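You operate a simulated robot arm through the tools that you are given. There is no shell and no other tool. Be economical: measure what you need, move in short steps, check, and stop when the job is done.

The job below is to be done with a simulated robot arm. You get a single attempt, and the scene is never put back.

Task
Top the glossy square chocolate with nibs and close it in the red box next to it.
Fine: use the yellow square of the turntable, turned under the mill and left there; open the mill slider to grind and close it after; no crumbs on the turntable.

Only the result counts: the job must be done as asked and must still hold three seconds after the hand-in. Knocking over, shifting, dropping, spilling or breaking anything else fails it.

Robot
A 7-joint arm with a two-finger parallel gripper on a trunk, on a base that drives. Base frame: it is fixed to the floor where the robot stands at the start and does not move with it; the origin is under the middle of the robot, x ahead of it, y to its left, z up; the surface under the hand at the start is at about z = 800. Lengths are in mm, angles in degrees, forces in N, time in s.
Its first joint turns from -166.0 to 166.0 degrees. Places, roughly: box [500, 100, 800]; mill crank [900, 200, 1000]; red lid (11x6x4 cm) [500, 200, 800]; turntable [900, 100, 800]; yellow mill slider [900, 300, 900]; yellow square of the turntable [800, 100, 800]. Payload 3.43 kg.
The TCP is the grasp point between the finger pads, 34 mm short of the fingertips. In the tool frame z runs along the fingers and y along their closing line. Largest opening 128 mm; finger width 24, thickness 12; the body of the gripper, 48 by 130 mm, starts 96 mm behind the TCP.
Orientation is that of the tool frame in the base frame, as [roll, pitch, yaw] about the fixed x, y, z axes, in that order (R = Rz(yaw) Ry(pitch) Rx(roll)). With the fingers straight down and closing along the base's y, the tool's x points along the base's -x, its y along +y and its z along -z.

Tools
- The arm moves only by the tool arm_command. Its argument "steps" is a list of rows, each a list of 3 entries, a list of its own where there are three numbers: the shift along the tool's x, y, z in mm, then the turn, a rotation vector about the tool's x, y, z in degrees, then the finger opening in mm, from 0 to 128. In form: [[[dx, dy, dz], [rx, ry, rz], fingers], ...]. A call has 1 to 8 rows; each row shifts and turns the commanded pose from where the row before left it, along the tool's axes as they then stand. Each row takes 0.2 s and may step no farther than 50 mm and 8.6 degrees from the row before; otherwise, or with a gripper value out of range, the whole call is refused. Where a pose cannot be reached the arm comes as near as it can. A force on the tool above 90 N (or 10 N above the force at the start of the call, whichever is more), or a blocked arm, ends the call early, and 0.2 s more pass. The fingers move at their own pace (about 153 mm/s each) and stop on an object; they squeeze with about 32 N. The grip force told is the motor's: it shows also when the fingers shut on nothing. Time passes only in rows, and 0.2 s behind the last, so rows that do not move let the fingers close. The reply holds the time, the measured pose of the TCP, the force on the tool along the base axes, the opening and the grip force, in the units named above and with some noise, with the torque about the TCP (base axes, N m) and any sound that the robot's microphone picked up.
- Cameras (640 x 400 px; columns grow to the right, rows downward): "scene" is now at [182.3, 192, 1360.5]; the picture's right is [-0.33, -0.94, 0.00], its down [-0.49, 0.17, -0.85] and it looks along [0.81, -0.28, -0.52] (base axes); focal length 225 px, centre (320, 200). "wrist" rides on the gripper at [76, -11, -160] in the tool frame; the picture's right is [0.15, 0.99, 0.00], its down [-0.88, 0.13, -0.46] and it looks along [-0.45, 0.07, 0.89] (tool axes); focal length 234 px, centre (320, 200). There is no depth. A picture from a camera that has moved, and an enlarged one, comes with that camera's place and axes in the base frame and with its lens. The place of the scene camera against the robot may be out by one fixed shift of up to 25 mm in any direction.
- capture(camera): a new picture of that camera. No time passes.
- drive_base(legs): drives the robot by 1 to 6 legs, each [ahead, turn to the left] in mm and degrees, along the robot's own axes; the way and the turn of a leg run together, so that a leg with both is an arc; at most 1500 mm and 180 degrees a leg. The arm and the cameras ride along, it lands a little off, and it stops where it bumps. It gives what a move gives.
- pan_tilt(pan, tilt): turns the head with the scene camera to pan (to the left, within 120 degrees either way) and tilt (down, from -29 to 69), counted from straight ahead of the robot. It gives what a move gives.
- close_up(camera, box): a new picture of the part [left, top, right, bottom] of that camera's present view, enlarged. No time passes.
- job_done(): hands the job in; it is judged then, once.

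Go step by step. Nothing tells you exact positions but the pictures and the camera data: compare them with the known pose of the tool, close in by small moves and look again before you grip or let go. The budget is 120 turns and 78 pictures, counting those below and the enlarged ones. Unless the task says otherwise, let go and move clear before handing in, and close with one line.

The tools are called after ">>>" as a command line: name --argument value ..., lists and objects as JSON in quotes. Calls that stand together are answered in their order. arm_command: Moves the arm, as the interface text tells. Its arguments: {"type":"object","properties":{"steps":{"type":"array"}},"required":["steps"]} The other tools are called the same way: drive_base (legs) drives the base; pan_tilt (pan, tilt) turns the head that bears the scene camera; capture (camera) takes a picture; close_up (camera, box) takes an enlarged picture of a part of a camera's view; job_done () hands the job in.

At the start:

```text
time: 0.0
tcp_pos: [662.4, -100.3, 1236.0]
tcp_rot: [180.0, -0.1, 180.0]
ft_force: [0.9, -0.3, -0.5]
torque: [-0.04, 0.0, 0.0]
gripper_width: 128.3
grasp_force: 0.0
robot x, y, heading: [1.1, -8.7, -0.3]
head pan, tilt: [-19.3, 30.6]
```

scene: 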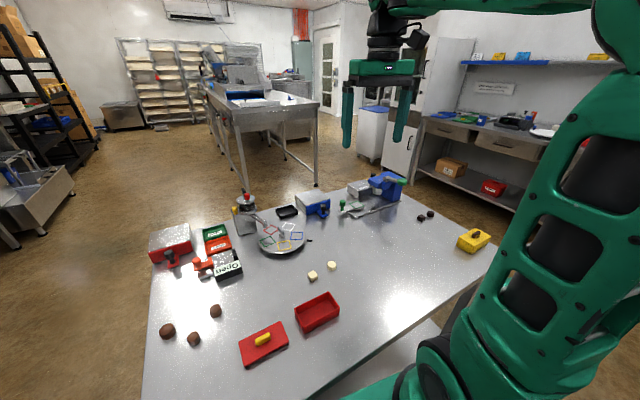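
wrist: 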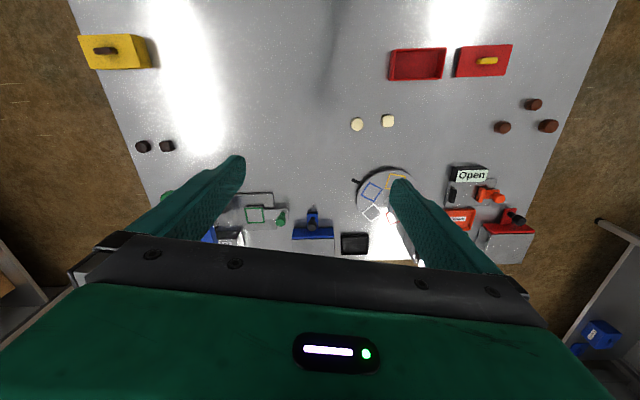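

I see a table with a red box and lid, three groups of chocolates, and a turntable with coloured squares near a mill. I'll enlarge the areas to identify things.

>>> close_up --camera "scene" --box '[140, 180, 340, 305]'

>>> close_up --camera "scene" --box '[140, 260, 360, 398]'

>>> close_up --camera "scene" --box '[300, 160, 500, 285]'

>>> close_up --camera "wrist" --box '[340, 30, 580, 180]'

```text
3.20 times, centred on (240, 242) of scene
camera zoom: at [182.3, 192.0, 1360.5], right [-0.33, -0.94, 0.0], down [-0.49, 0.17, -0.85], along [0.81, -0.28, -0.52], focal length 720 px, centre (576, 64)
```

zoom: 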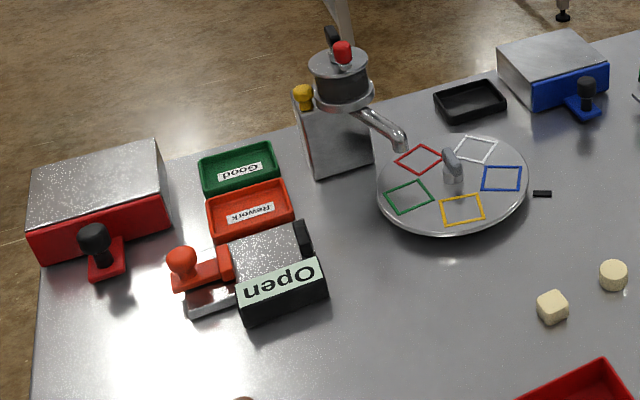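

```text
2.90 times, centred on (250, 329) of scene
camera zoom: at [182.3, 192.0, 1360.5], right [-0.33, -0.94, 0.0], down [-0.49, 0.17, -0.85], along [0.81, -0.28, -0.52], focal length 652 px, centre (523, -174)
```

zoom: 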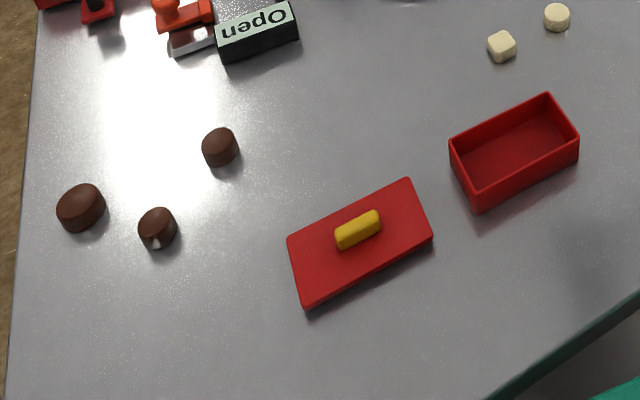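

```text
3.20 times, centred on (400, 222) of scene
camera zoom: at [182.3, 192.0, 1360.5], right [-0.33, -0.94, 0.0], down [-0.49, 0.17, -0.85], along [0.81, -0.28, -0.52], focal length 720 px, centre (64, 128)
```

zoom: 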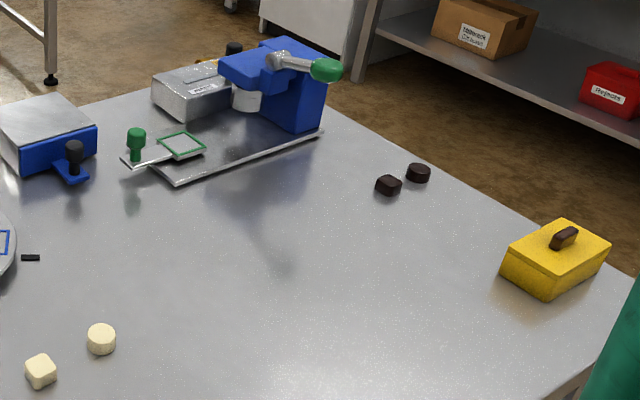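

```text
2.67 times, centred on (460, 105) of wrist
camera zoom: at [586.6, -110.7, 1396.0], right [-0.15, 0.99, 0.0], down [0.88, 0.13, 0.45], along [0.45, 0.07, -0.89], focal length 624 px, centre (-53, 453)
```

zoom: 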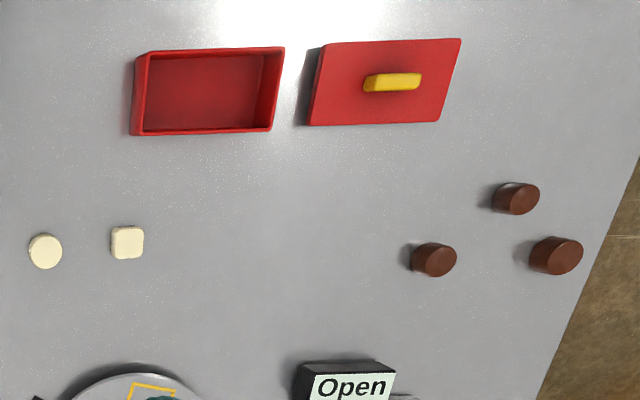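

There are square and round candidates in three groups; I need to see gloss and shape, so I'm enlarging further.

>>> close_up --camera "scene" --box '[150, 296, 230, 346]'

>>> close_up --camera "scene" --box '[400, 195, 448, 225]'

>>> close_up --camera "scene" --box '[296, 253, 344, 283]'

>>> close_up --camera "scene" --box '[225, 185, 321, 260]'

```text
8.00 times, centred on (190, 321) of scene
camera zoom: at [182.3, 192.0, 1360.5], right [-0.33, -0.94, 0.0], down [-0.49, 0.17, -0.85], along [0.81, -0.28, -0.52], focal length 1799 px, centre (1360, -768)
```

zoom: 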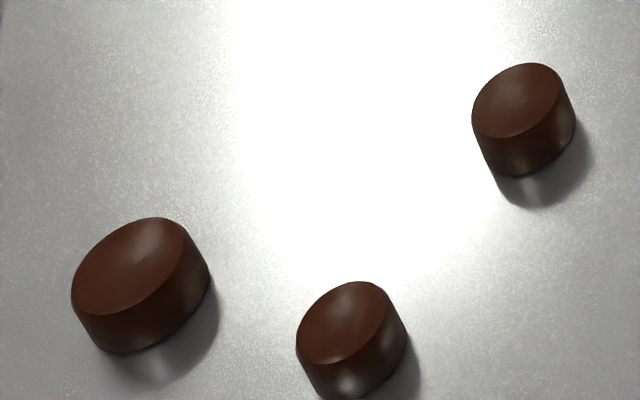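

```text
13.33 times, centred on (424, 210) of scene
camera zoom: at [182.3, 192.0, 1360.5], right [-0.33, -0.94, 0.0], down [-0.49, 0.17, -0.85], along [0.81, -0.28, -0.52], focal length 2999 px, centre (-1067, 67)
```

zoom: 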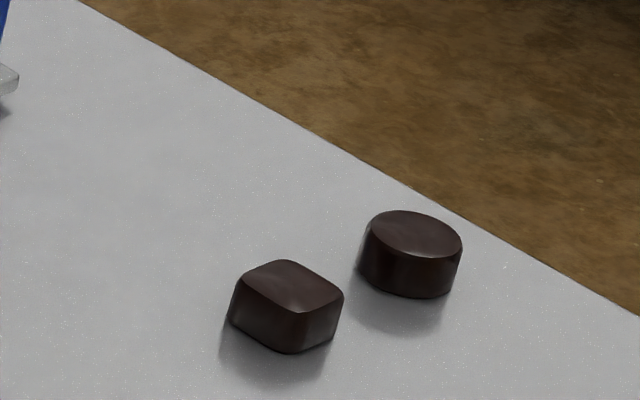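

```text
13.33 times, centred on (320, 268) of scene
camera zoom: at [182.3, 192.0, 1360.5], right [-0.33, -0.94, 0.0], down [-0.49, 0.17, -0.85], along [0.81, -0.28, -0.52], focal length 2999 px, centre (320, -707)
```

zoom: 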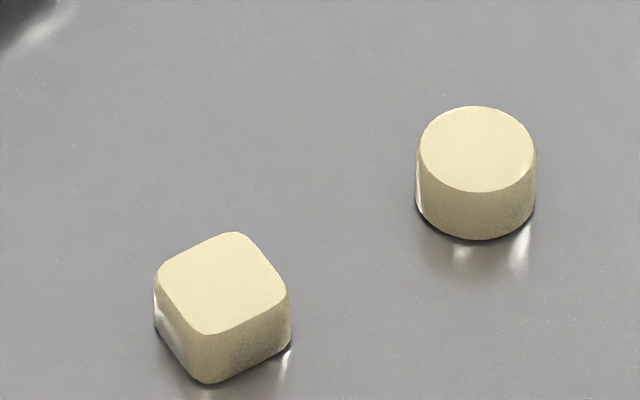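

```text
5.33 times, centred on (273, 222) of scene
camera zoom: at [182.3, 192.0, 1360.5], right [-0.33, -0.94, 0.0], down [-0.49, 0.17, -0.85], along [0.81, -0.28, -0.52], focal length 1199 px, centre (571, 80)
```

zoom: 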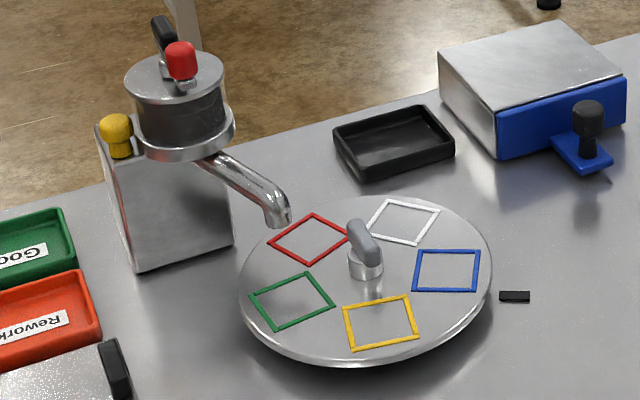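

The white square sits right beside the red box at about (649, 64); the only other square (dark) is near the yellow box. I'll move the wrist camera over the turntable and mill to measure and compare gloss.

>>> arm_command --steps '[[[-6, 32, 28], [0, 0, 0], 128], [[-6, 32, 28], [0, 0, 0], 128], [[-6, 32, 28], [0, 0, 0], 128], [[-6, 32, 28], [0, 0, 0], 128], [[-6, 32, 28], [0, 0, 0], 128], [[0, 0, 0], [0, 0, 0], 128]]'

>>> capture --camera "wrist"

>>> capture --camera "scene"

```text
time: 1.4
tcp_pos: [680.1, 61.7, 1104.1]
tcp_rot: [-180.0, 0.8, 180.0]
ft_force: [-0.3, 0.0, 0.4]
torque: [-0.01, -0.03, 0.0]
gripper_width: 127.9
grasp_force: 0.1
robot x, y, heading: [2.8, -3.9, -0.2]
head pan, tilt: [-19.3, 30.6]
```

```text
67 pictures are left
camera wrist: at [600.1, 49.8, 1262.8], right [-0.15, 0.99, 0.0], down [0.88, 0.13, 0.47], along [0.46, 0.07, -0.88], focal length 234 px, centre (320, 200)
```

wrist: 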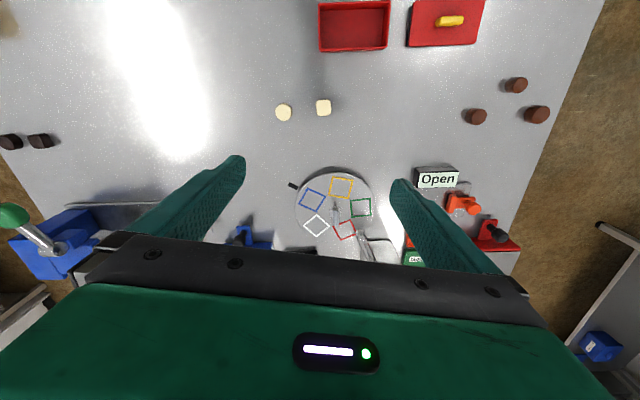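

```text
66 pictures are left
camera scene: at [182.2, 192.1, 1360.5], right [-0.33, -0.94, 0.0], down [-0.49, 0.17, -0.85], along [0.81, -0.28, -0.52], focal length 225 px, centre (320, 200)
```

scene: 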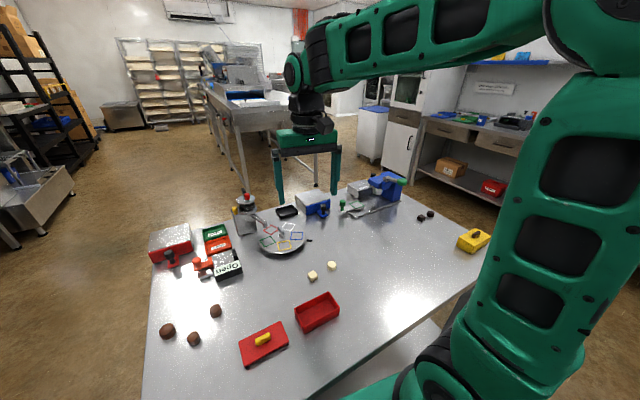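

The turntable, spout and white pieces are clear from here. I'll enlarge the turntable and both square pieces to compare their finish.

>>> close_up --camera "wrist" --box '[270, 90, 342, 135]'

>>> close_up --camera "wrist" --box '[280, 155, 440, 255]'

>>> close_up --camera "wrist" --box '[0, 120, 64, 160]'

```text
8.89 times, centred on (306, 112) of wrist
camera zoom: at [600.1, 49.8, 1262.8], right [-0.15, 0.99, 0.0], down [0.88, 0.13, 0.47], along [0.46, 0.07, -0.88], focal length 2082 px, centre (444, 978)
```

zoom: 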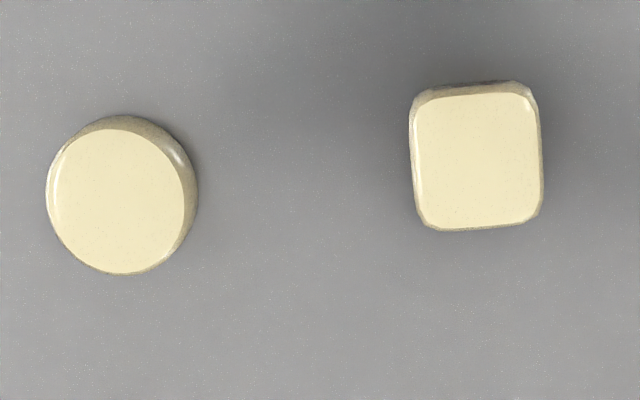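

```text
4.00 times, centred on (360, 205) of wrist
camera zoom: at [600.1, 49.8, 1262.8], right [-0.15, 0.99, 0.0], down [0.88, 0.13, 0.47], along [0.46, 0.07, -0.88], focal length 937 px, centre (160, 180)
```

zoom: 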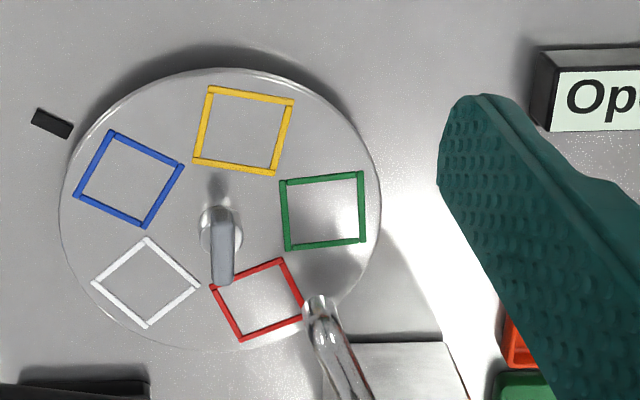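

```text
10.00 times, centred on (32, 140) of wrist
camera zoom: at [600.1, 49.8, 1262.8], right [-0.15, 0.99, 0.0], down [0.88, 0.13, 0.47], along [0.46, 0.07, -0.88], focal length 2342 px, centre (3200, 800)
```

zoom: 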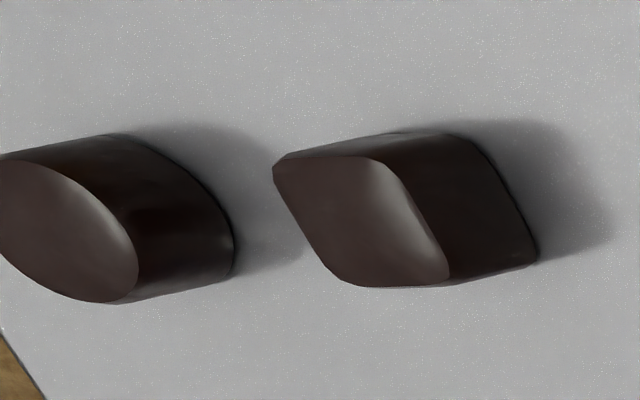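

The white square has sharp highlights and stands beside the red box, so it's the glossy one (~(646,64), ~25 mm). Now I'll enlarge the mill in detail.

>>> close_up --camera "scene" --box '[228, 185, 276, 215]'

>>> close_up --camera "scene" --box '[228, 207, 316, 262]'

```text
13.33 times, centred on (252, 200) of scene
camera zoom: at [182.2, 192.1, 1360.5], right [-0.33, -0.94, 0.0], down [-0.49, 0.17, -0.85], along [0.81, -0.28, -0.52], focal length 2999 px, centre (1227, 200)
```

zoom: 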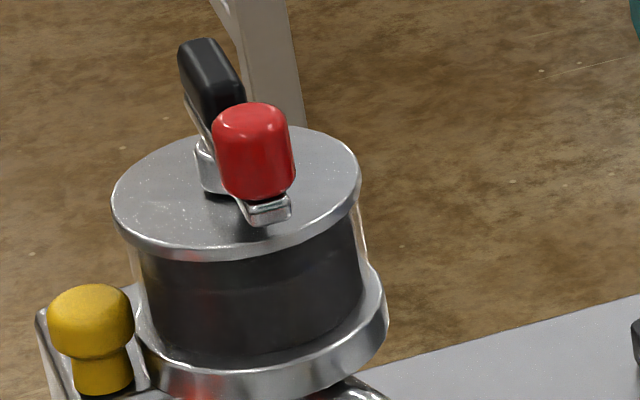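

```text
7.27 times, centred on (272, 234) of scene
camera zoom: at [182.2, 192.1, 1360.5], right [-0.33, -0.94, 0.0], down [-0.49, 0.17, -0.85], along [0.81, -0.28, -0.52], focal length 1636 px, centre (669, -51)
```

zoom: 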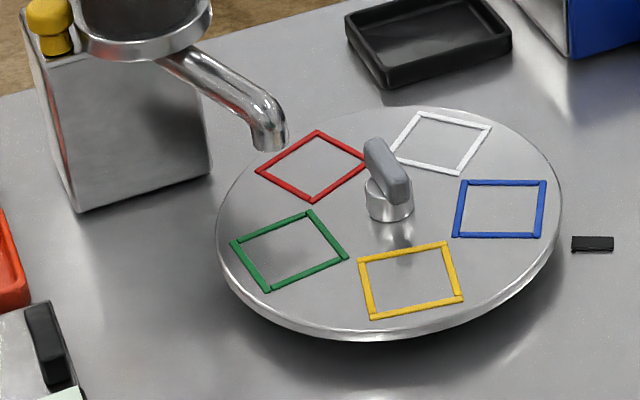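

White glossy square confirmed as the target. I'll go above it at about z≈890 with a narrower opening (the round neighbour is ~69 mm away) and look again.

>>> arm_command --steps '[[[8, 0, 40], [0, 0, 0], 75], [[8, 0, 45], [0, 0, 0], 75], [[8, 0, 45], [0, 0, 0], 75], [[8, 0, 45], [0, 0, 0], 75], [[8, 0, 30], [0, 0, 0], 75], [[0, 0, 0], [0, 0, 0], 75], [[0, 0, 0], [0, 0, 0], 75]]'

>>> capture --camera "wrist"

```text
time: 3.0
tcp_pos: [639.8, 59.0, 898.2]
tcp_rot: [180.0, 0.8, -180.0]
ft_force: [-0.3, -0.4, -0.9]
torque: [0.02, -0.04, 0.0]
gripper_width: 74.8
grasp_force: 0.0
robot x, y, heading: [4.1, -4.6, 0.0]
head pan, tilt: [-19.3, 30.6]
```

```text
60 pictures are left
camera wrist: at [562.4, 48.5, 1057.6], right [-0.15, 0.99, 0.0], down [0.88, 0.13, 0.47], along [0.46, 0.07, -0.88], focal length 234 px, centre (320, 200)
```

wrist: 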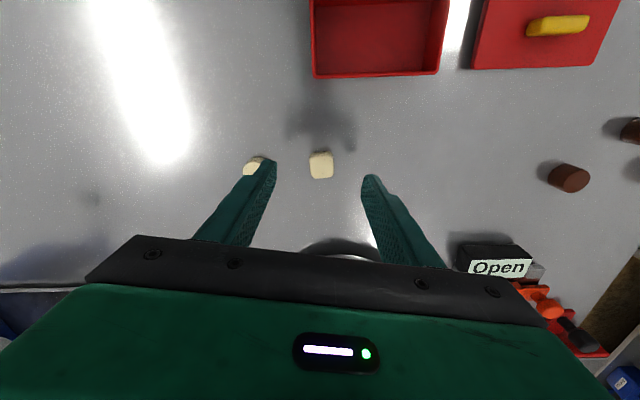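

The chocolate lies just about under the fingers (≈(643,62)). I'll go down most of the way and check once more.

>>> arm_command --steps '[[[-2, 2, 25], [0, 0, 0], 60], [[-1, 1, 20], [0, 0, 0], 60], [[0, 0, 8], [0, 0, 0], 60], [[0, 0, 0], [0, 0, 0], 60]]'

>>> close_up --camera "wrist" --box '[224, 110, 416, 230]'

```text
time: 4.0
tcp_pos: [644.9, 62.8, 846.8]
tcp_rot: [180.0, 0.7, 180.0]
ft_force: [-0.3, 0.5, -0.7]
torque: [-0.01, 0.0, 0.01]
gripper_width: 60.0
grasp_force: 0.0
robot x, y, heading: [0.9, -6.4, 0.1]
head pan, tilt: [-19.3, 30.6]
```

```text
3.33 times, centred on (320, 170) of wrist
camera zoom: at [566.3, 51.7, 1004.8], right [-0.15, 0.99, 0.0], down [0.88, 0.13, 0.47], along [0.46, 0.07, -0.88], focal length 781 px, centre (320, 300)
```

zoom: 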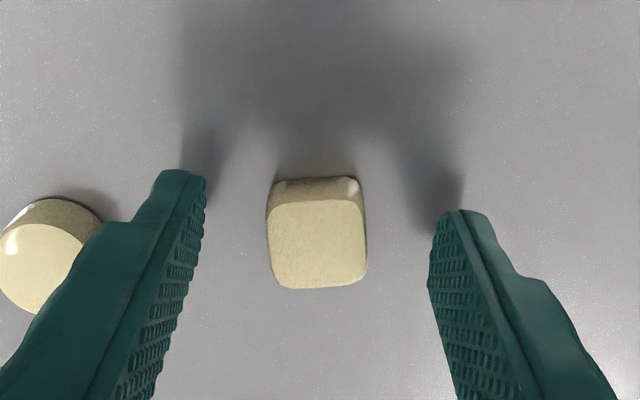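

Well centred. I'll lower ~8 mm more and close.

>>> arm_command --steps '[[[-1, 0, 4], [0, 0, 0], 60], [[0, 0, 4], [0, 0, 0], 60], [[0, 0, 0], [0, 0, 0], 10], [[0, 0, 0], [0, 0, 0], 10], [[0, 0, 0], [0, 0, 0], 10]]'

>>> close_up --camera "wrist" --box '[224, 110, 416, 230]'

```text
time: 5.2
tcp_pos: [645.7, 63.7, 837.7]
tcp_rot: [180.0, 0.7, 180.0]
ft_force: [0.8, 0.4, -0.7]
torque: [0.0, 0.02, 0.01]
gripper_width: 25.4
grasp_force: 31.4
robot x, y, heading: [0.3, -4.1, -0.0]
head pan, tilt: [-19.3, 30.6]
```

```text
3.33 times, centred on (320, 170) of wrist
camera zoom: at [567.6, 51.8, 996.8], right [-0.15, 0.99, 0.0], down [0.88, 0.13, 0.47], along [0.46, 0.07, -0.88], focal length 781 px, centre (320, 300)
```

zoom: 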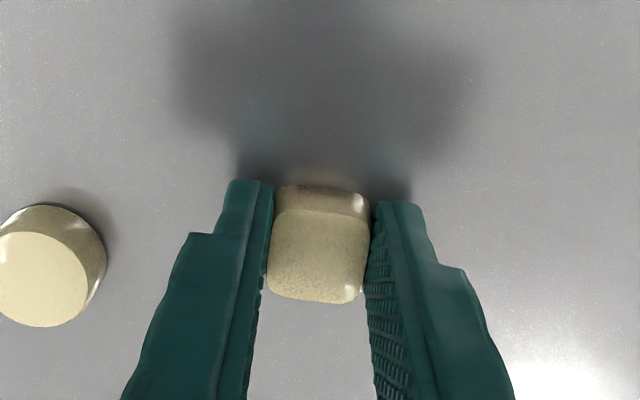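

Chocolate gripped (25.4 mm). I'll lift it and go toward the yellow square, stopping short to measure that square.

>>> arm_command --steps '[[[0, 0, -30], [0, 0, 0], 10], [[0, 0, -35], [0, 0, 0], 10], [[-20, 10, -35], [0, 0, 0], 10], [[-30, 14, 0], [0, 0, 0], 10], [[-30, 14, 0], [0, 0, 0], 10], [[-20, 14, 0], [0, 0, 0], 10], [[-10, 8, 0], [0, 0, 0], 10], [[0, 0, 0], [0, 0, 0], 10]]'

>>> capture --camera "wrist"

>>> close_up --camera "scene" --box '[220, 185, 332, 255]'

```text
time: 7.0
tcp_pos: [755.7, 123.8, 939.0]
tcp_rot: [-180.0, 0.7, -180.0]
ft_force: [-0.7, -0.3, -0.2]
torque: [0.0, -0.01, -0.01]
gripper_width: 25.2
grasp_force: 32.0
robot x, y, heading: [-2.2, -5.1, 0.3]
head pan, tilt: [-19.3, 30.6]
```

```text
57 pictures are left
camera wrist: at [676.9, 112.3, 1097.9], right [-0.15, 0.99, 0.0], down [0.88, 0.13, 0.47], along [0.46, 0.07, -0.88], focal length 234 px, centre (320, 200)
```

wrist: 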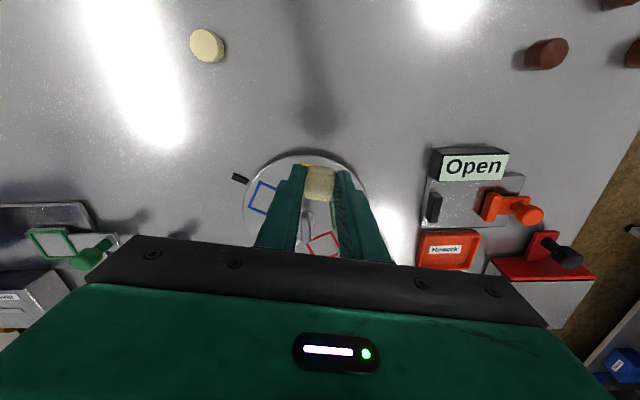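

```text
5.71 times, centred on (276, 220) of scene
camera zoom: at [182.4, 192.1, 1360.5], right [-0.33, -0.94, 0.0], down [-0.49, 0.17, -0.85], along [0.81, -0.28, -0.52], focal length 1285 px, centre (571, 86)
```

zoom: 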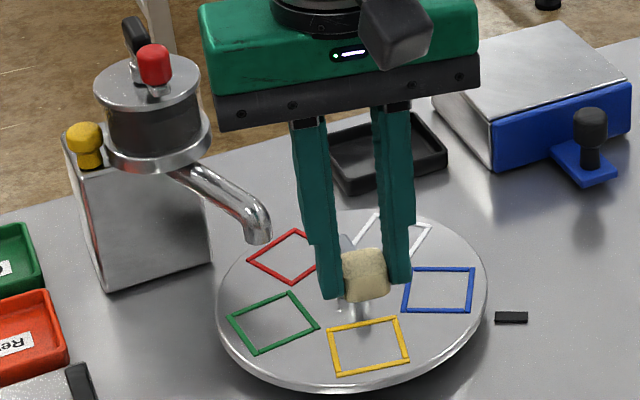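

Scene camera offset estimated at about (+22,+4,0). Now I'll go above the yellow square (~(797,122)), staying ~20 mm above, and check in both views.

>>> arm_command --steps '[[[-20, 0, 0], [0, 0, 0], 10], [[-20, -1, 20], [0, 0, 0], 10], [[0, 0, 20], [0, 0, 0], 10], [[0, 0, 16], [0, 0, 0], 10], [[0, 0, 0], [0, 0, 0], 10], [[0, 0, 0], [0, 0, 0], 10]]'

>>> close_up --camera "wrist" --box '[240, 125, 400, 225]'

>>> close_up --camera "scene" --box '[240, 200, 320, 250]'

```text
time: 8.4
tcp_pos: [794.9, 120.9, 883.9]
tcp_rot: [179.9, 0.7, -180.0]
ft_force: [0.2, 0.7, 0.4]
torque: [0.0, 0.01, -0.01]
gripper_width: 25.4
grasp_force: 32.2
robot x, y, heading: [-0.8, -4.0, -0.1]
head pan, tilt: [-19.3, 30.6]
```

```text
4.00 times, centred on (320, 175) of wrist
camera zoom: at [716.9, 110.7, 1043.3], right [-0.15, 0.99, 0.0], down [0.88, 0.13, 0.47], along [0.46, 0.07, -0.88], focal length 937 px, centre (320, 300)
```

zoom: 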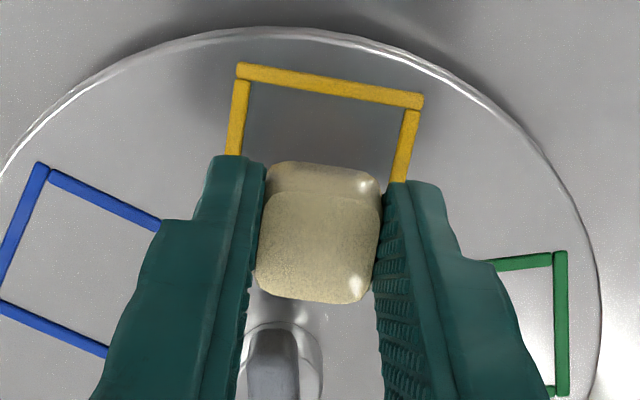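

```text
8.00 times, centred on (280, 225) of scene
camera zoom: at [182.4, 192.1, 1360.5], right [-0.33, -0.94, 0.0], down [-0.49, 0.17, -0.85], along [0.81, -0.28, -0.52], focal length 1799 px, centre (640, 0)
```

zoom: 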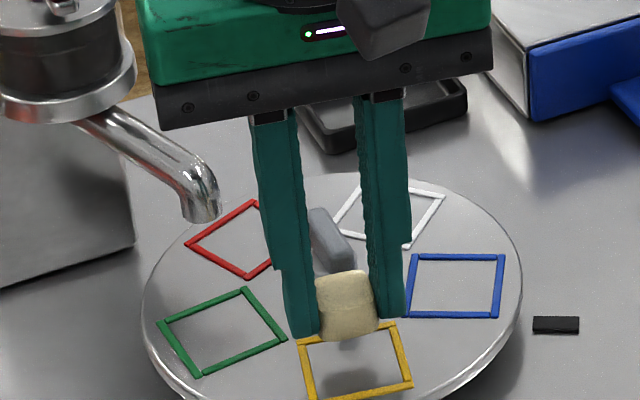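

The yellow frame is centred at about (796.5,122.5), aligned with base axes. I'll correct 1.5 mm and lower to just above the disc.

>>> arm_command --steps '[[[-1.5, 1.5, 8], [0, 0, 0], 10], [[0, 0, 8], [0, 0, 0], 10], [[0, 0, 4], [0, 0, 0], 10], [[0, 0, 0], [0, 0, 0], 10]]'

>>> close_up --camera "scene" --box '[256, 215, 304, 245]'

>>> close_up --camera "wrist" --box '[240, 125, 400, 225]'

```text
time: 9.4
tcp_pos: [796.8, 123.3, 865.0]
tcp_rot: [-180.0, 0.6, -180.0]
ft_force: [0.3, 0.0, -0.4]
torque: [0.0, -0.01, 0.04]
gripper_width: 25.4
grasp_force: 32.2
robot x, y, heading: [3.7, -5.1, 0.1]
head pan, tilt: [-19.3, 30.6]
```

```text
13.33 times, centred on (280, 230) of scene
camera zoom: at [182.4, 192.1, 1360.5], right [-0.33, -0.94, 0.0], down [-0.49, 0.17, -0.85], along [0.81, -0.28, -0.52], focal length 2999 px, centre (853, -200)
```

zoom: 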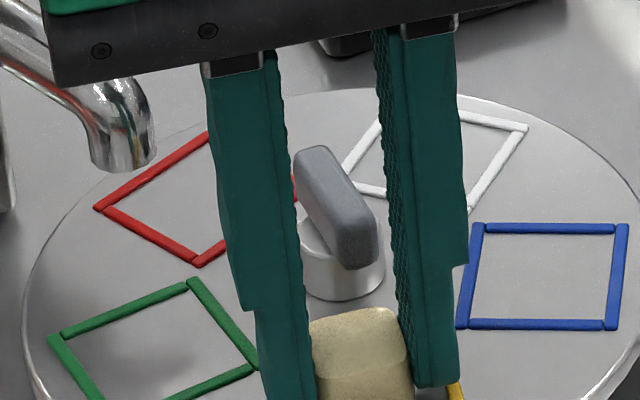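

```text
4.00 times, centred on (320, 175) of wrist
camera zoom: at [718.7, 112.7, 1022.8], right [-0.15, 0.99, 0.0], down [0.88, 0.13, 0.47], along [0.46, 0.07, -0.88], focal length 937 px, centre (320, 300)
```

zoom: 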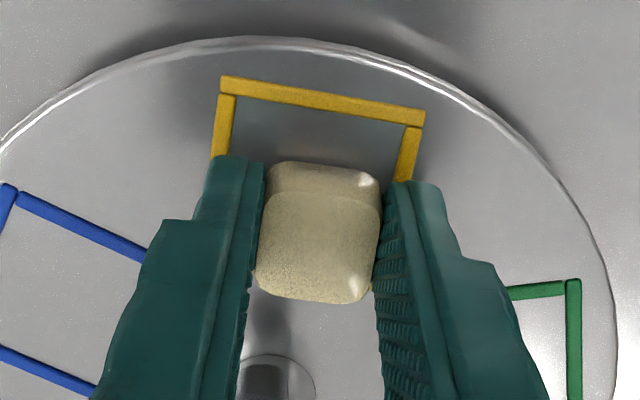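

Aligned. Now I'll lower in small steps watching force for contact.

>>> arm_command --steps '[[[0, 0, 2], [0, 0, 0], 10], [[0, 0, 0], [0, 0, 0], 10]]'

>>> arm_command --steps '[[[0, 0, 2], [0, 0, 0], 10], [[0, 0, 0], [0, 0, 0], 10]]'

>>> arm_command --steps '[[[0, 0, 1.5], [0, 0, 0], 10], [[0, 0, 0], [0, 0, 0], 10]]'

```text
time: 10.0
tcp_pos: [797.4, 124.3, 862.2]
tcp_rot: [180.0, 0.8, -180.0]
ft_force: [-1.9, -0.7, 12.5]
torque: [0.01, -0.16, 0.0]
gripper_width: 25.3
grasp_force: 31.6
robot x, y, heading: [3.6, -8.3, -0.0]
head pan, tilt: [-19.3, 30.6]
```

```text
time: 10.6
tcp_pos: [797.3, 123.3, 860.7]
tcp_rot: [179.9, 1.0, -180.0]
ft_force: [0.1, -0.1, 29.4]
torque: [0.0, -0.54, -0.02]
gripper_width: 25.2
grasp_force: 32.2
robot x, y, heading: [-1.2, -5.2, 0.0]
head pan, tilt: [-19.3, 30.6]
```

```text
time: 11.2
tcp_pos: [796.5, 125.4, 858.8]
tcp_rot: [180.0, 0.8, 179.9]
ft_force: [3.0, 1.5, 33.1]
torque: [0.07, -0.23, 0.05]
gripper_width: 25.2
grasp_force: 32.0
robot x, y, heading: [-2.6, -1.8, -0.2]
head pan, tilt: [-19.3, 30.6]
```

Contact was at about z=863 (disc top ≈ 824–826). I'll relieve the pressure, open and rise.

>>> arm_command --steps '[[[0, 0, -3], [0, 0, 0], 10], [[0, 0, 0], [0, 0, 0], 38], [[0, 0, 0], [0, 0, 0], 50], [[0, 0, -20], [0, 0, 0], 50], [[0, 0, -40], [0, 0, 0], 50], [[20, 0, -40], [0, 0, 0], 50], [[40, 0, 0], [0, 0, 0], 50], [[0, 0, 0], [0, 0, 0], 50]]'

>>> capture --camera "wrist"

>>> close_up --camera "wrist" --box '[240, 135, 400, 235]'

```text
time: 13.0
tcp_pos: [734.7, 123.7, 960.0]
tcp_rot: [-180.0, 0.7, 180.0]
ft_force: [0.5, 0.2, 0.1]
torque: [0.0, 0.0, -0.04]
gripper_width: 50.2
grasp_force: 0.0
robot x, y, heading: [-0.2, -5.8, -0.1]
head pan, tilt: [-19.3, 30.6]
```

```text
51 pictures are left
camera wrist: at [657.3, 112.4, 1118.9], right [-0.15, 0.99, 0.0], down [0.88, 0.13, 0.47], along [0.46, 0.07, -0.88], focal length 234 px, centre (320, 200)
```

wrist: 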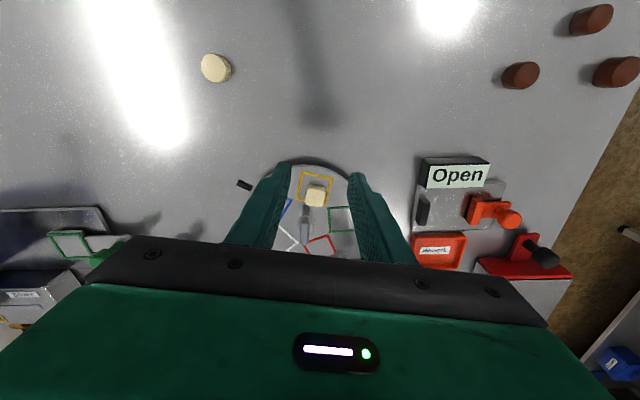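

```text
4.00 times, centred on (320, 185) of wrist
camera zoom: at [657.3, 112.4, 1118.9], right [-0.15, 0.99, 0.0], down [0.88, 0.13, 0.47], along [0.46, 0.07, -0.88], focal length 937 px, centre (320, 260)
```

zoom: 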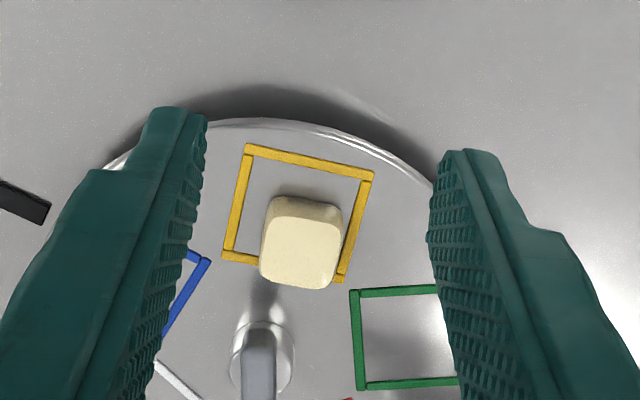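

The chocolate is placed; I'll check its centering from the scene camera too.

>>> close_up --camera "scene" --box '[248, 210, 312, 250]'

```text
10.00 times, centred on (280, 230) of scene
camera zoom: at [182.5, 192.1, 1360.5], right [-0.33, -0.94, 0.0], down [-0.49, 0.17, -0.85], along [0.81, -0.28, -0.52], focal length 2249 px, centre (720, -100)
```

zoom: 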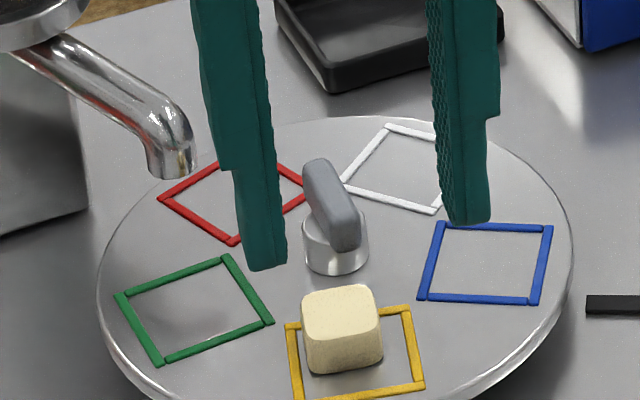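

It sits about 4 mm too far (+x) and 2.5 mm to +y within the frame. I'll re-grip and recentre it for a clean topping.

>>> arm_command --steps '[[[-40, 0, 0], [0, 0, 0], 50], [[-20, -2.4, 40], [0, 0, 0], 50], [[0, 0, 40], [0, 0, 0], 50], [[0, 0, 20], [0, 0, 0], 50], [[0, 0, 0], [0, 0, 0], 50], [[0, 0, 0], [0, 0, 0], 20], [[0, 0, 0], [0, 0, 0], 15], [[0, 0, 0], [0, 0, 0], 15]]'

>>> arm_command --steps '[[[0, 0, -3], [0, 0, 0], 15], [[4.5, 0, 0], [0, 0, 0], 15], [[0, 0, 0], [0, 0, 0], 15], [[0, 0, 2.5], [0, 0, 0], 15], [[0, 0, 0], [0, 0, 0], 15]]'

>>> close_up --camera "scene" --box '[248, 215, 312, 255]'

```text
time: 14.8
tcp_pos: [797.3, 120.6, 860.6]
tcp_rot: [180.0, 0.7, 179.9]
ft_force: [-0.1, 0.6, 0.1]
torque: [0.02, 0.01, -0.02]
gripper_width: 25.2
grasp_force: 32.1
robot x, y, heading: [2.4, -5.2, -0.3]
head pan, tilt: [-19.3, 30.6]
```

```text
time: 16.0
tcp_pos: [792.3, 122.3, 861.3]
tcp_rot: [180.0, 0.6, 180.0]
ft_force: [-0.4, -0.4, -0.2]
torque: [0.02, -0.02, 0.02]
gripper_width: 25.5
grasp_force: 32.0
robot x, y, heading: [1.4, -1.7, -0.3]
head pan, tilt: [-19.3, 30.6]
```

```text
10.00 times, centred on (280, 235) of scene
camera zoom: at [182.4, 192.1, 1360.5], right [-0.33, -0.94, 0.0], down [-0.49, 0.17, -0.85], along [0.81, -0.28, -0.52], focal length 2249 px, centre (720, -150)
```

zoom: 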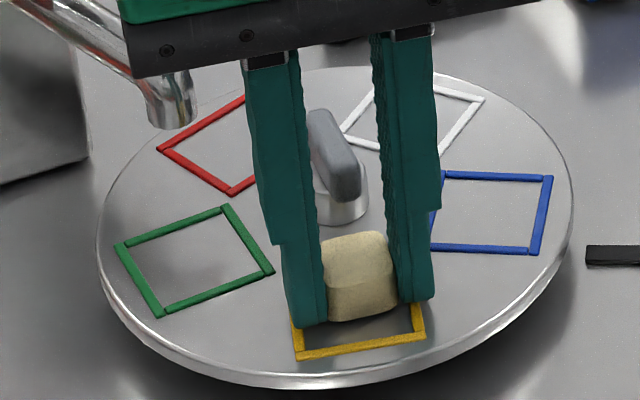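

Now release and rise, then check again.

>>> arm_command --steps '[[[0, 0, 0.5], [0, 0, 0], 15], [[0, 0, 0], [0, 0, 0], 40], [[0, 0, 0], [0, 0, 0], 50], [[0, 0, -30], [0, 0, 0], 50], [[0, 0, -50], [0, 0, 0], 50], [[0, 0, -50], [0, 0, 0], 50], [[0, 0, -30], [0, 0, 0], 50], [[0, 0, 0], [0, 0, 0], 50]]'

>>> close_up --camera "scene" --box '[260, 215, 308, 245]'

>>> capture --camera "wrist"

```text
time: 17.8
tcp_pos: [790.2, 121.6, 1021.6]
tcp_rot: [179.9, 0.7, 180.0]
ft_force: [-0.5, 0.5, 0.6]
torque: [0.04, 0.02, 0.01]
gripper_width: 49.7
grasp_force: 0.1
robot x, y, heading: [1.2, -6.1, 0.0]
head pan, tilt: [-19.3, 30.6]
```

```text
13.33 times, centred on (284, 230) of scene
camera zoom: at [182.4, 192.1, 1360.5], right [-0.33, -0.94, 0.0], down [-0.49, 0.17, -0.85], along [0.81, -0.28, -0.52], focal length 2999 px, centre (800, -200)
```

zoom: 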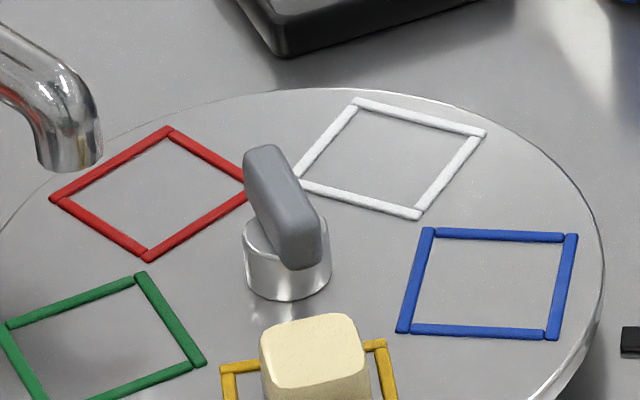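

```text
46 pictures are left
camera wrist: at [712.7, 110.4, 1180.7], right [-0.15, 0.99, 0.0], down [0.88, 0.13, 0.47], along [0.46, 0.07, -0.88], focal length 234 px, centre (320, 200)
```

wrist: 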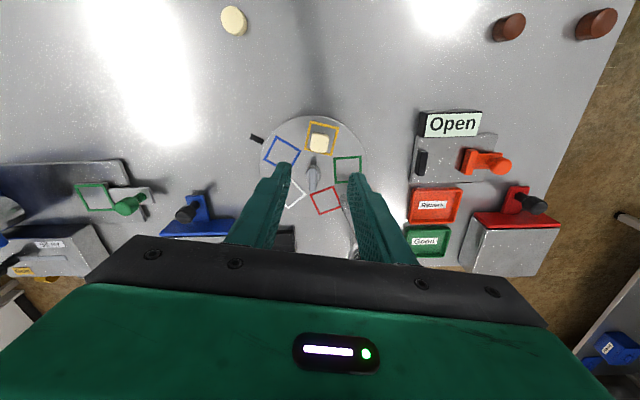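

>>> close_up --camera "wrist" --box '[256, 110, 384, 190]'

```text
5.00 times, centred on (320, 150) of wrist
camera zoom: at [712.7, 110.4, 1180.7], right [-0.15, 0.99, 0.0], down [0.88, 0.13, 0.47], along [0.46, 0.07, -0.88], focal length 1171 px, centre (320, 450)
```

zoom: 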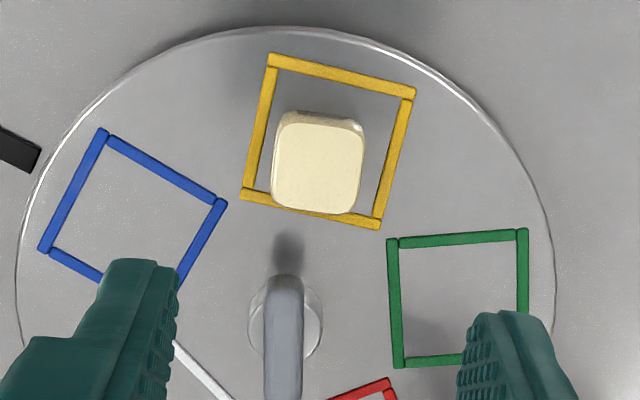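

The chocolate sits inside the yellow frame, within ~3 mm of centre. I estimate disc centre (850,121,825) and spout tip near (873,172,858); to verify the mill I'll pull back and tilt the hand to look at it.

>>> arm_command --steps '[[[50, 0, -30], [0, 0, 0], 60], [[50, 0, -30], [0, 0, 0], 60], [[0, 0, 0], [0, -8, 0], 60], [[0, 0, 0], [0, -8, 0], 60], [[0, 0, 0], [0, -8, 0], 60], [[0, 0, 0], [0, -8, 0], 60], [[0, 0, 0], [0, -8, 0], 60], [[0, 0, 0], [0, 0, 0], 60]]'

>>> capture --camera "wrist"

>>> close_up --camera "wrist" --box '[300, 100, 460, 200]'

```text
refused: row 1 steps farther than a row can; nothing moved
```

```text
44 pictures are left
camera wrist: at [712.7, 110.4, 1180.7], right [-0.15, 0.99, 0.0], down [0.88, 0.13, 0.47], along [0.46, 0.07, -0.88], focal length 234 px, centre (320, 200)
```

wrist: 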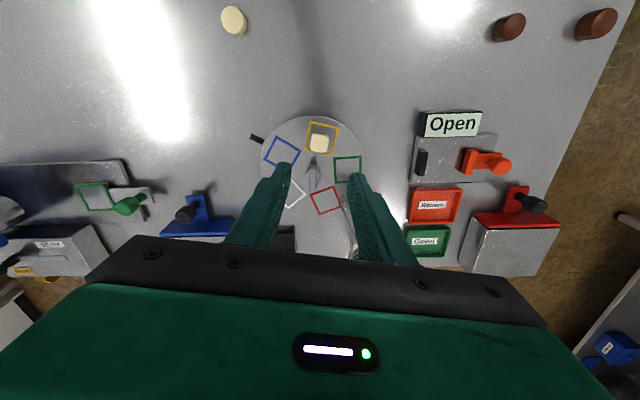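

```text
4.00 times, centred on (380, 150) of wrist
camera zoom: at [712.7, 110.4, 1180.7], right [-0.15, 0.99, 0.0], down [0.88, 0.13, 0.47], along [0.46, 0.07, -0.88], focal length 937 px, centre (80, 400)
```

zoom: 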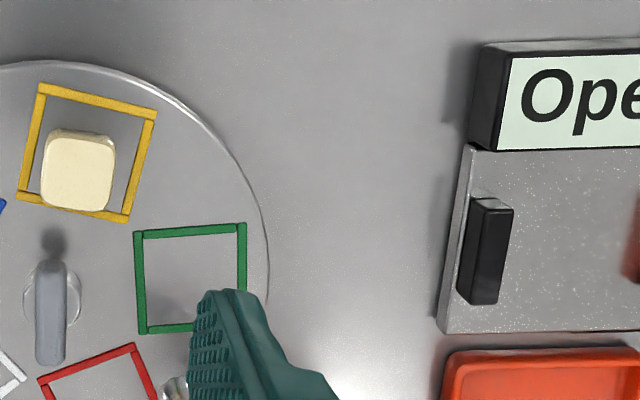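

The step was slightly too long and was refused; I'll repeat with shorter steps.

>>> arm_command --steps '[[[40, 0, -25], [0, 0, 0], 60], [[40, 0, -25], [0, -8, 0], 60], [[15, 0, 0], [0, -8, 0], 60], [[0, 0, 0], [0, -8, 0], 60], [[0, 0, 0], [0, -8, 0], 60], [[0, 0, 0], [0, -8, 0], 60], [[0, 0, 0], [0, 0, 0], 60]]'

>>> capture --camera "wrist"

```text
time: 19.4
tcp_pos: [696.1, 122.4, 1068.0]
tcp_rot: [180.0, 40.7, 180.0]
ft_force: [0.7, -0.2, -0.4]
torque: [0.01, -0.02, -0.02]
gripper_width: 60.0
grasp_force: 0.0
robot x, y, heading: [3.4, -4.5, -0.1]
head pan, tilt: [-19.3, 30.6]
```

```text
42 pictures are left
camera wrist: at [533.0, 109.9, 1140.0], right [-0.11, 0.99, -0.1], down [0.37, 0.13, 0.92], along [0.92, 0.07, -0.38], focal length 234 px, centre (320, 200)
```

wrist: 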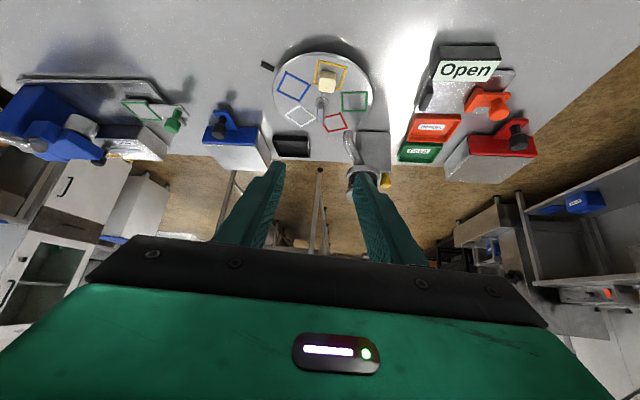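

The right finger hides the mill; I'll shift sideways and open up to see it.

>>> arm_command --steps '[[[0, 45, 0], [0, 0, 0], 128], [[0, 15, 0], [0, 0, 0], 128], [[0, 0, 0], [0, 0, 0], 128]]'

>>> close_up --camera "wrist" --box '[240, 60, 432, 180]'

>>> close_up --camera "wrist" --box '[290, 120, 370, 220]'

```text
time: 20.2
tcp_pos: [695.3, 181.6, 1067.3]
tcp_rot: [-180.0, 40.6, 180.0]
ft_force: [-0.6, -0.8, 0.0]
torque: [-0.01, 0.01, 0.02]
gripper_width: 128.0
grasp_force: 0.1
robot x, y, heading: [1.1, -6.0, -0.1]
head pan, tilt: [-19.3, 30.6]
```

```text
3.33 times, centred on (336, 120) of wrist
camera zoom: at [533.4, 170.3, 1140.0], right [-0.11, 0.99, -0.1], down [0.37, 0.13, 0.92], along [0.92, 0.07, -0.38], focal length 781 px, centre (267, 467)
```

zoom: 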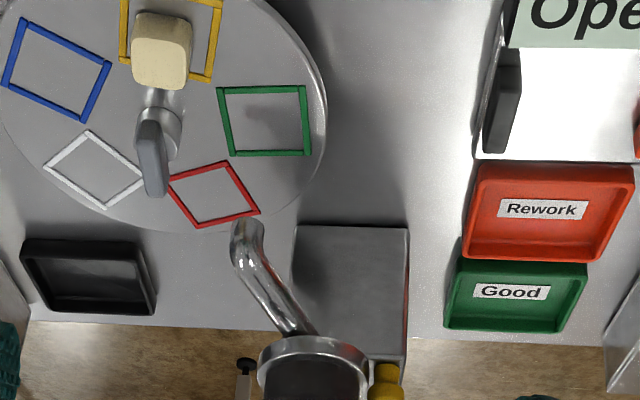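

```text
4.00 times, centred on (330, 170) of wrist
camera zoom: at [533.4, 170.3, 1140.0], right [-0.11, 0.99, -0.1], down [0.37, 0.13, 0.92], along [0.92, 0.07, -0.38], focal length 937 px, centre (280, 320)
```

zoom: 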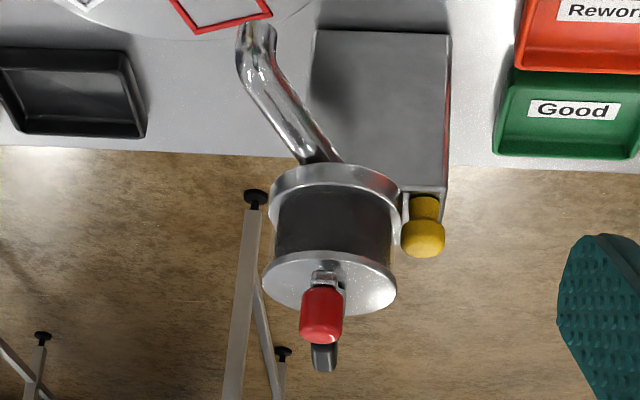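

From the tilted view: spout tip ≈(874,172,858), mill lid around (930,222,~960), yellow slider knob ≈(950,271,915); the turntable's grip bar lies along x at ≈(848,121), top ≈857. I'll straighten up and go above the bar.

>>> arm_command --steps '[[[0, 0, 0], [0, 8, 0], 60], [[0, 0, 0], [0, 8, 0], 45], [[0, 0, 0], [0, 8, 0], 45], [[0, 0, 0], [0, 8, 0], 45], [[0, 0, 0], [0, 8, 0], 45], [[-38, -15, 10], [0, 0.6, 0], 45], [[-38, -15, 20], [0, 0, 0], 45], [[-38, -15, 25], [0, 0, 0], 45]]'

>>> arm_command --steps '[[[-20, -8, 30], [0, 0, 0], 45], [[-20, -6, 30], [0, 0, 0], 45], [[0, 0, 20], [0, 0, 0], 45], [[0, 0, 0], [0, 0, 0], 45]]'

>>> close_up --camera "wrist" --box '[224, 110, 416, 230]'

>>> close_up --camera "scene" --box '[230, 190, 326, 250]'

```text
time: 22.0
tcp_pos: [809.9, 135.2, 1013.9]
tcp_rot: [-180.0, 0.1, -179.9]
ft_force: [-0.7, 0.0, 0.6]
torque: [0.0, -0.05, 0.02]
gripper_width: 45.3
grasp_force: 0.1
robot x, y, heading: [-2.9, -8.3, -0.2]
head pan, tilt: [-19.3, 30.6]
```

```text
time: 23.0
tcp_pos: [849.1, 121.5, 933.8]
tcp_rot: [180.0, 0.1, -180.0]
ft_force: [0.3, -0.4, 0.7]
torque: [-0.01, 0.0, 0.01]
gripper_width: 44.9
grasp_force: 0.1
robot x, y, heading: [-0.6, -8.1, 0.3]
head pan, tilt: [-19.3, 30.6]
```

```text
3.33 times, centred on (320, 170) of wrist
camera zoom: at [772.9, 110.3, 1093.6], right [-0.15, 0.99, 0.0], down [0.88, 0.13, 0.46], along [0.45, 0.07, -0.89], focal length 781 px, centre (320, 300)
```

zoom: 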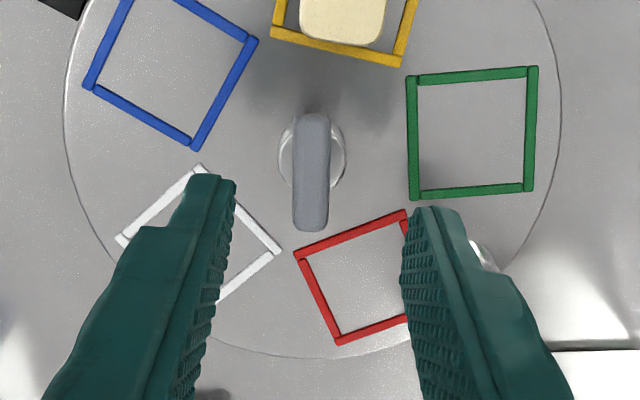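

```text
6.67 times, centred on (278, 220) of scene
camera zoom: at [182.4, 192.1, 1360.5], right [-0.33, -0.94, 0.0], down [-0.49, 0.17, -0.85], along [0.81, -0.28, -0.52], focal length 1499 px, centre (600, 67)
```

zoom: 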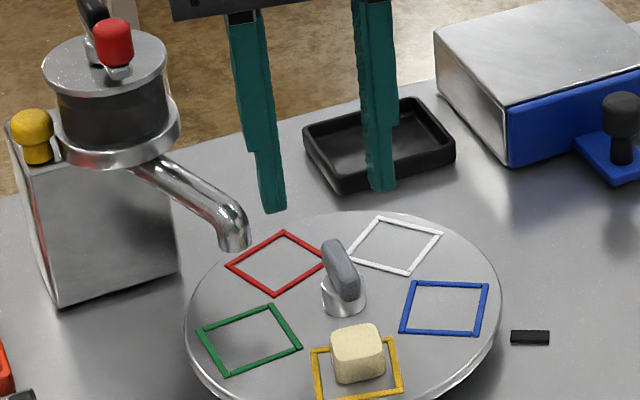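

The bar centre is at ≈(848,120), turned about 6° from x. I'll yaw to match, descend so the tips reach around the bar, and close.

>>> arm_command --steps '[[[1, -1.5, 20], [0, 0, -6], 45], [[0, 0, 20], [0, 0, 0], 45], [[0, 0, 15], [0, 0, 0], 45], [[0, 0, 0], [0, 0, 0], 45]]'

>>> close_up --camera "wrist" --box '[224, 110, 416, 230]'

>>> close_up --camera "scene" --box '[250, 205, 314, 245]'

```text
time: 24.0
tcp_pos: [847.5, 120.5, 879.1]
tcp_rot: [180.0, 0.1, -174.0]
ft_force: [0.5, -0.1, 0.0]
torque: [0.03, 0.03, 0.0]
gripper_width: 45.1
grasp_force: 0.1
robot x, y, heading: [4.9, -3.5, 0.1]
head pan, tilt: [-19.3, 30.6]
```

```text
3.33 times, centred on (320, 170) of wrist
camera zoom: at [773.4, 101.2, 1038.7], right [-0.25, 0.97, 0.0], down [0.86, 0.22, 0.46], along [0.44, 0.11, -0.89], focal length 781 px, centre (320, 300)
```

zoom: 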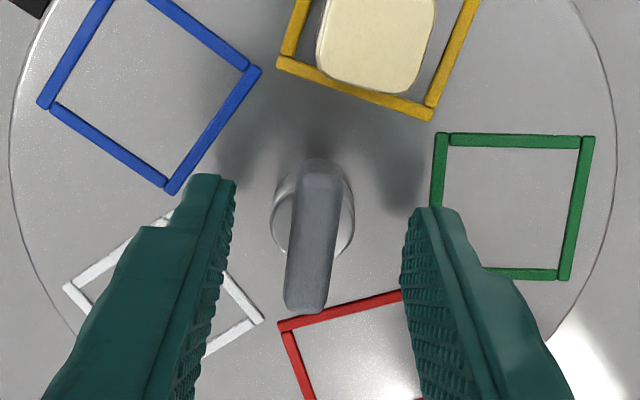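

```text
10.00 times, centred on (282, 225) of scene
camera zoom: at [182.4, 192.1, 1360.5], right [-0.33, -0.94, 0.0], down [-0.49, 0.17, -0.85], along [0.81, -0.28, -0.52], focal length 2249 px, centre (700, -50)
```

zoom: 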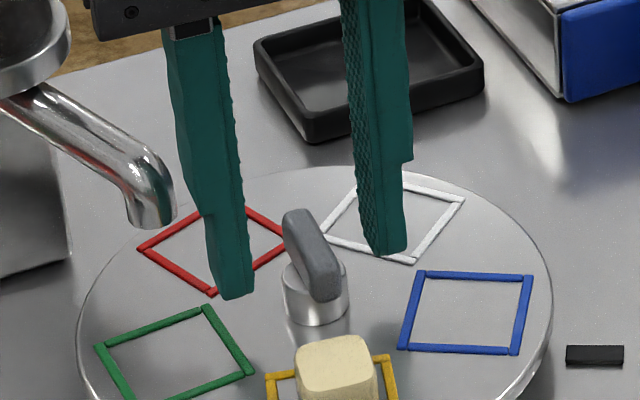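

Aligned. Lower 3 mm more and close on the bar.

>>> arm_command --steps '[[[0, 0, 3], [0, 0, 0], 45], [[0, 0, 0], [0, 0, 0], 25], [[0, 0, 0], [0, 0, 0], 0], [[0, 0, 0], [0, 0, 0], 0], [[0, 0, 0], [0, 0, 0], 0]]'

```text
time: 25.2
tcp_pos: [848.6, 118.4, 875.5]
tcp_rot: [-179.9, 0.1, -174.2]
ft_force: [-1.3, -14.4, -0.8]
torque: [-0.33, 0.16, -0.06]
gripper_width: 11.9
grasp_force: 45.1
robot x, y, heading: [0.4, -5.7, -0.2]
head pan, tilt: [-19.3, 30.6]
```

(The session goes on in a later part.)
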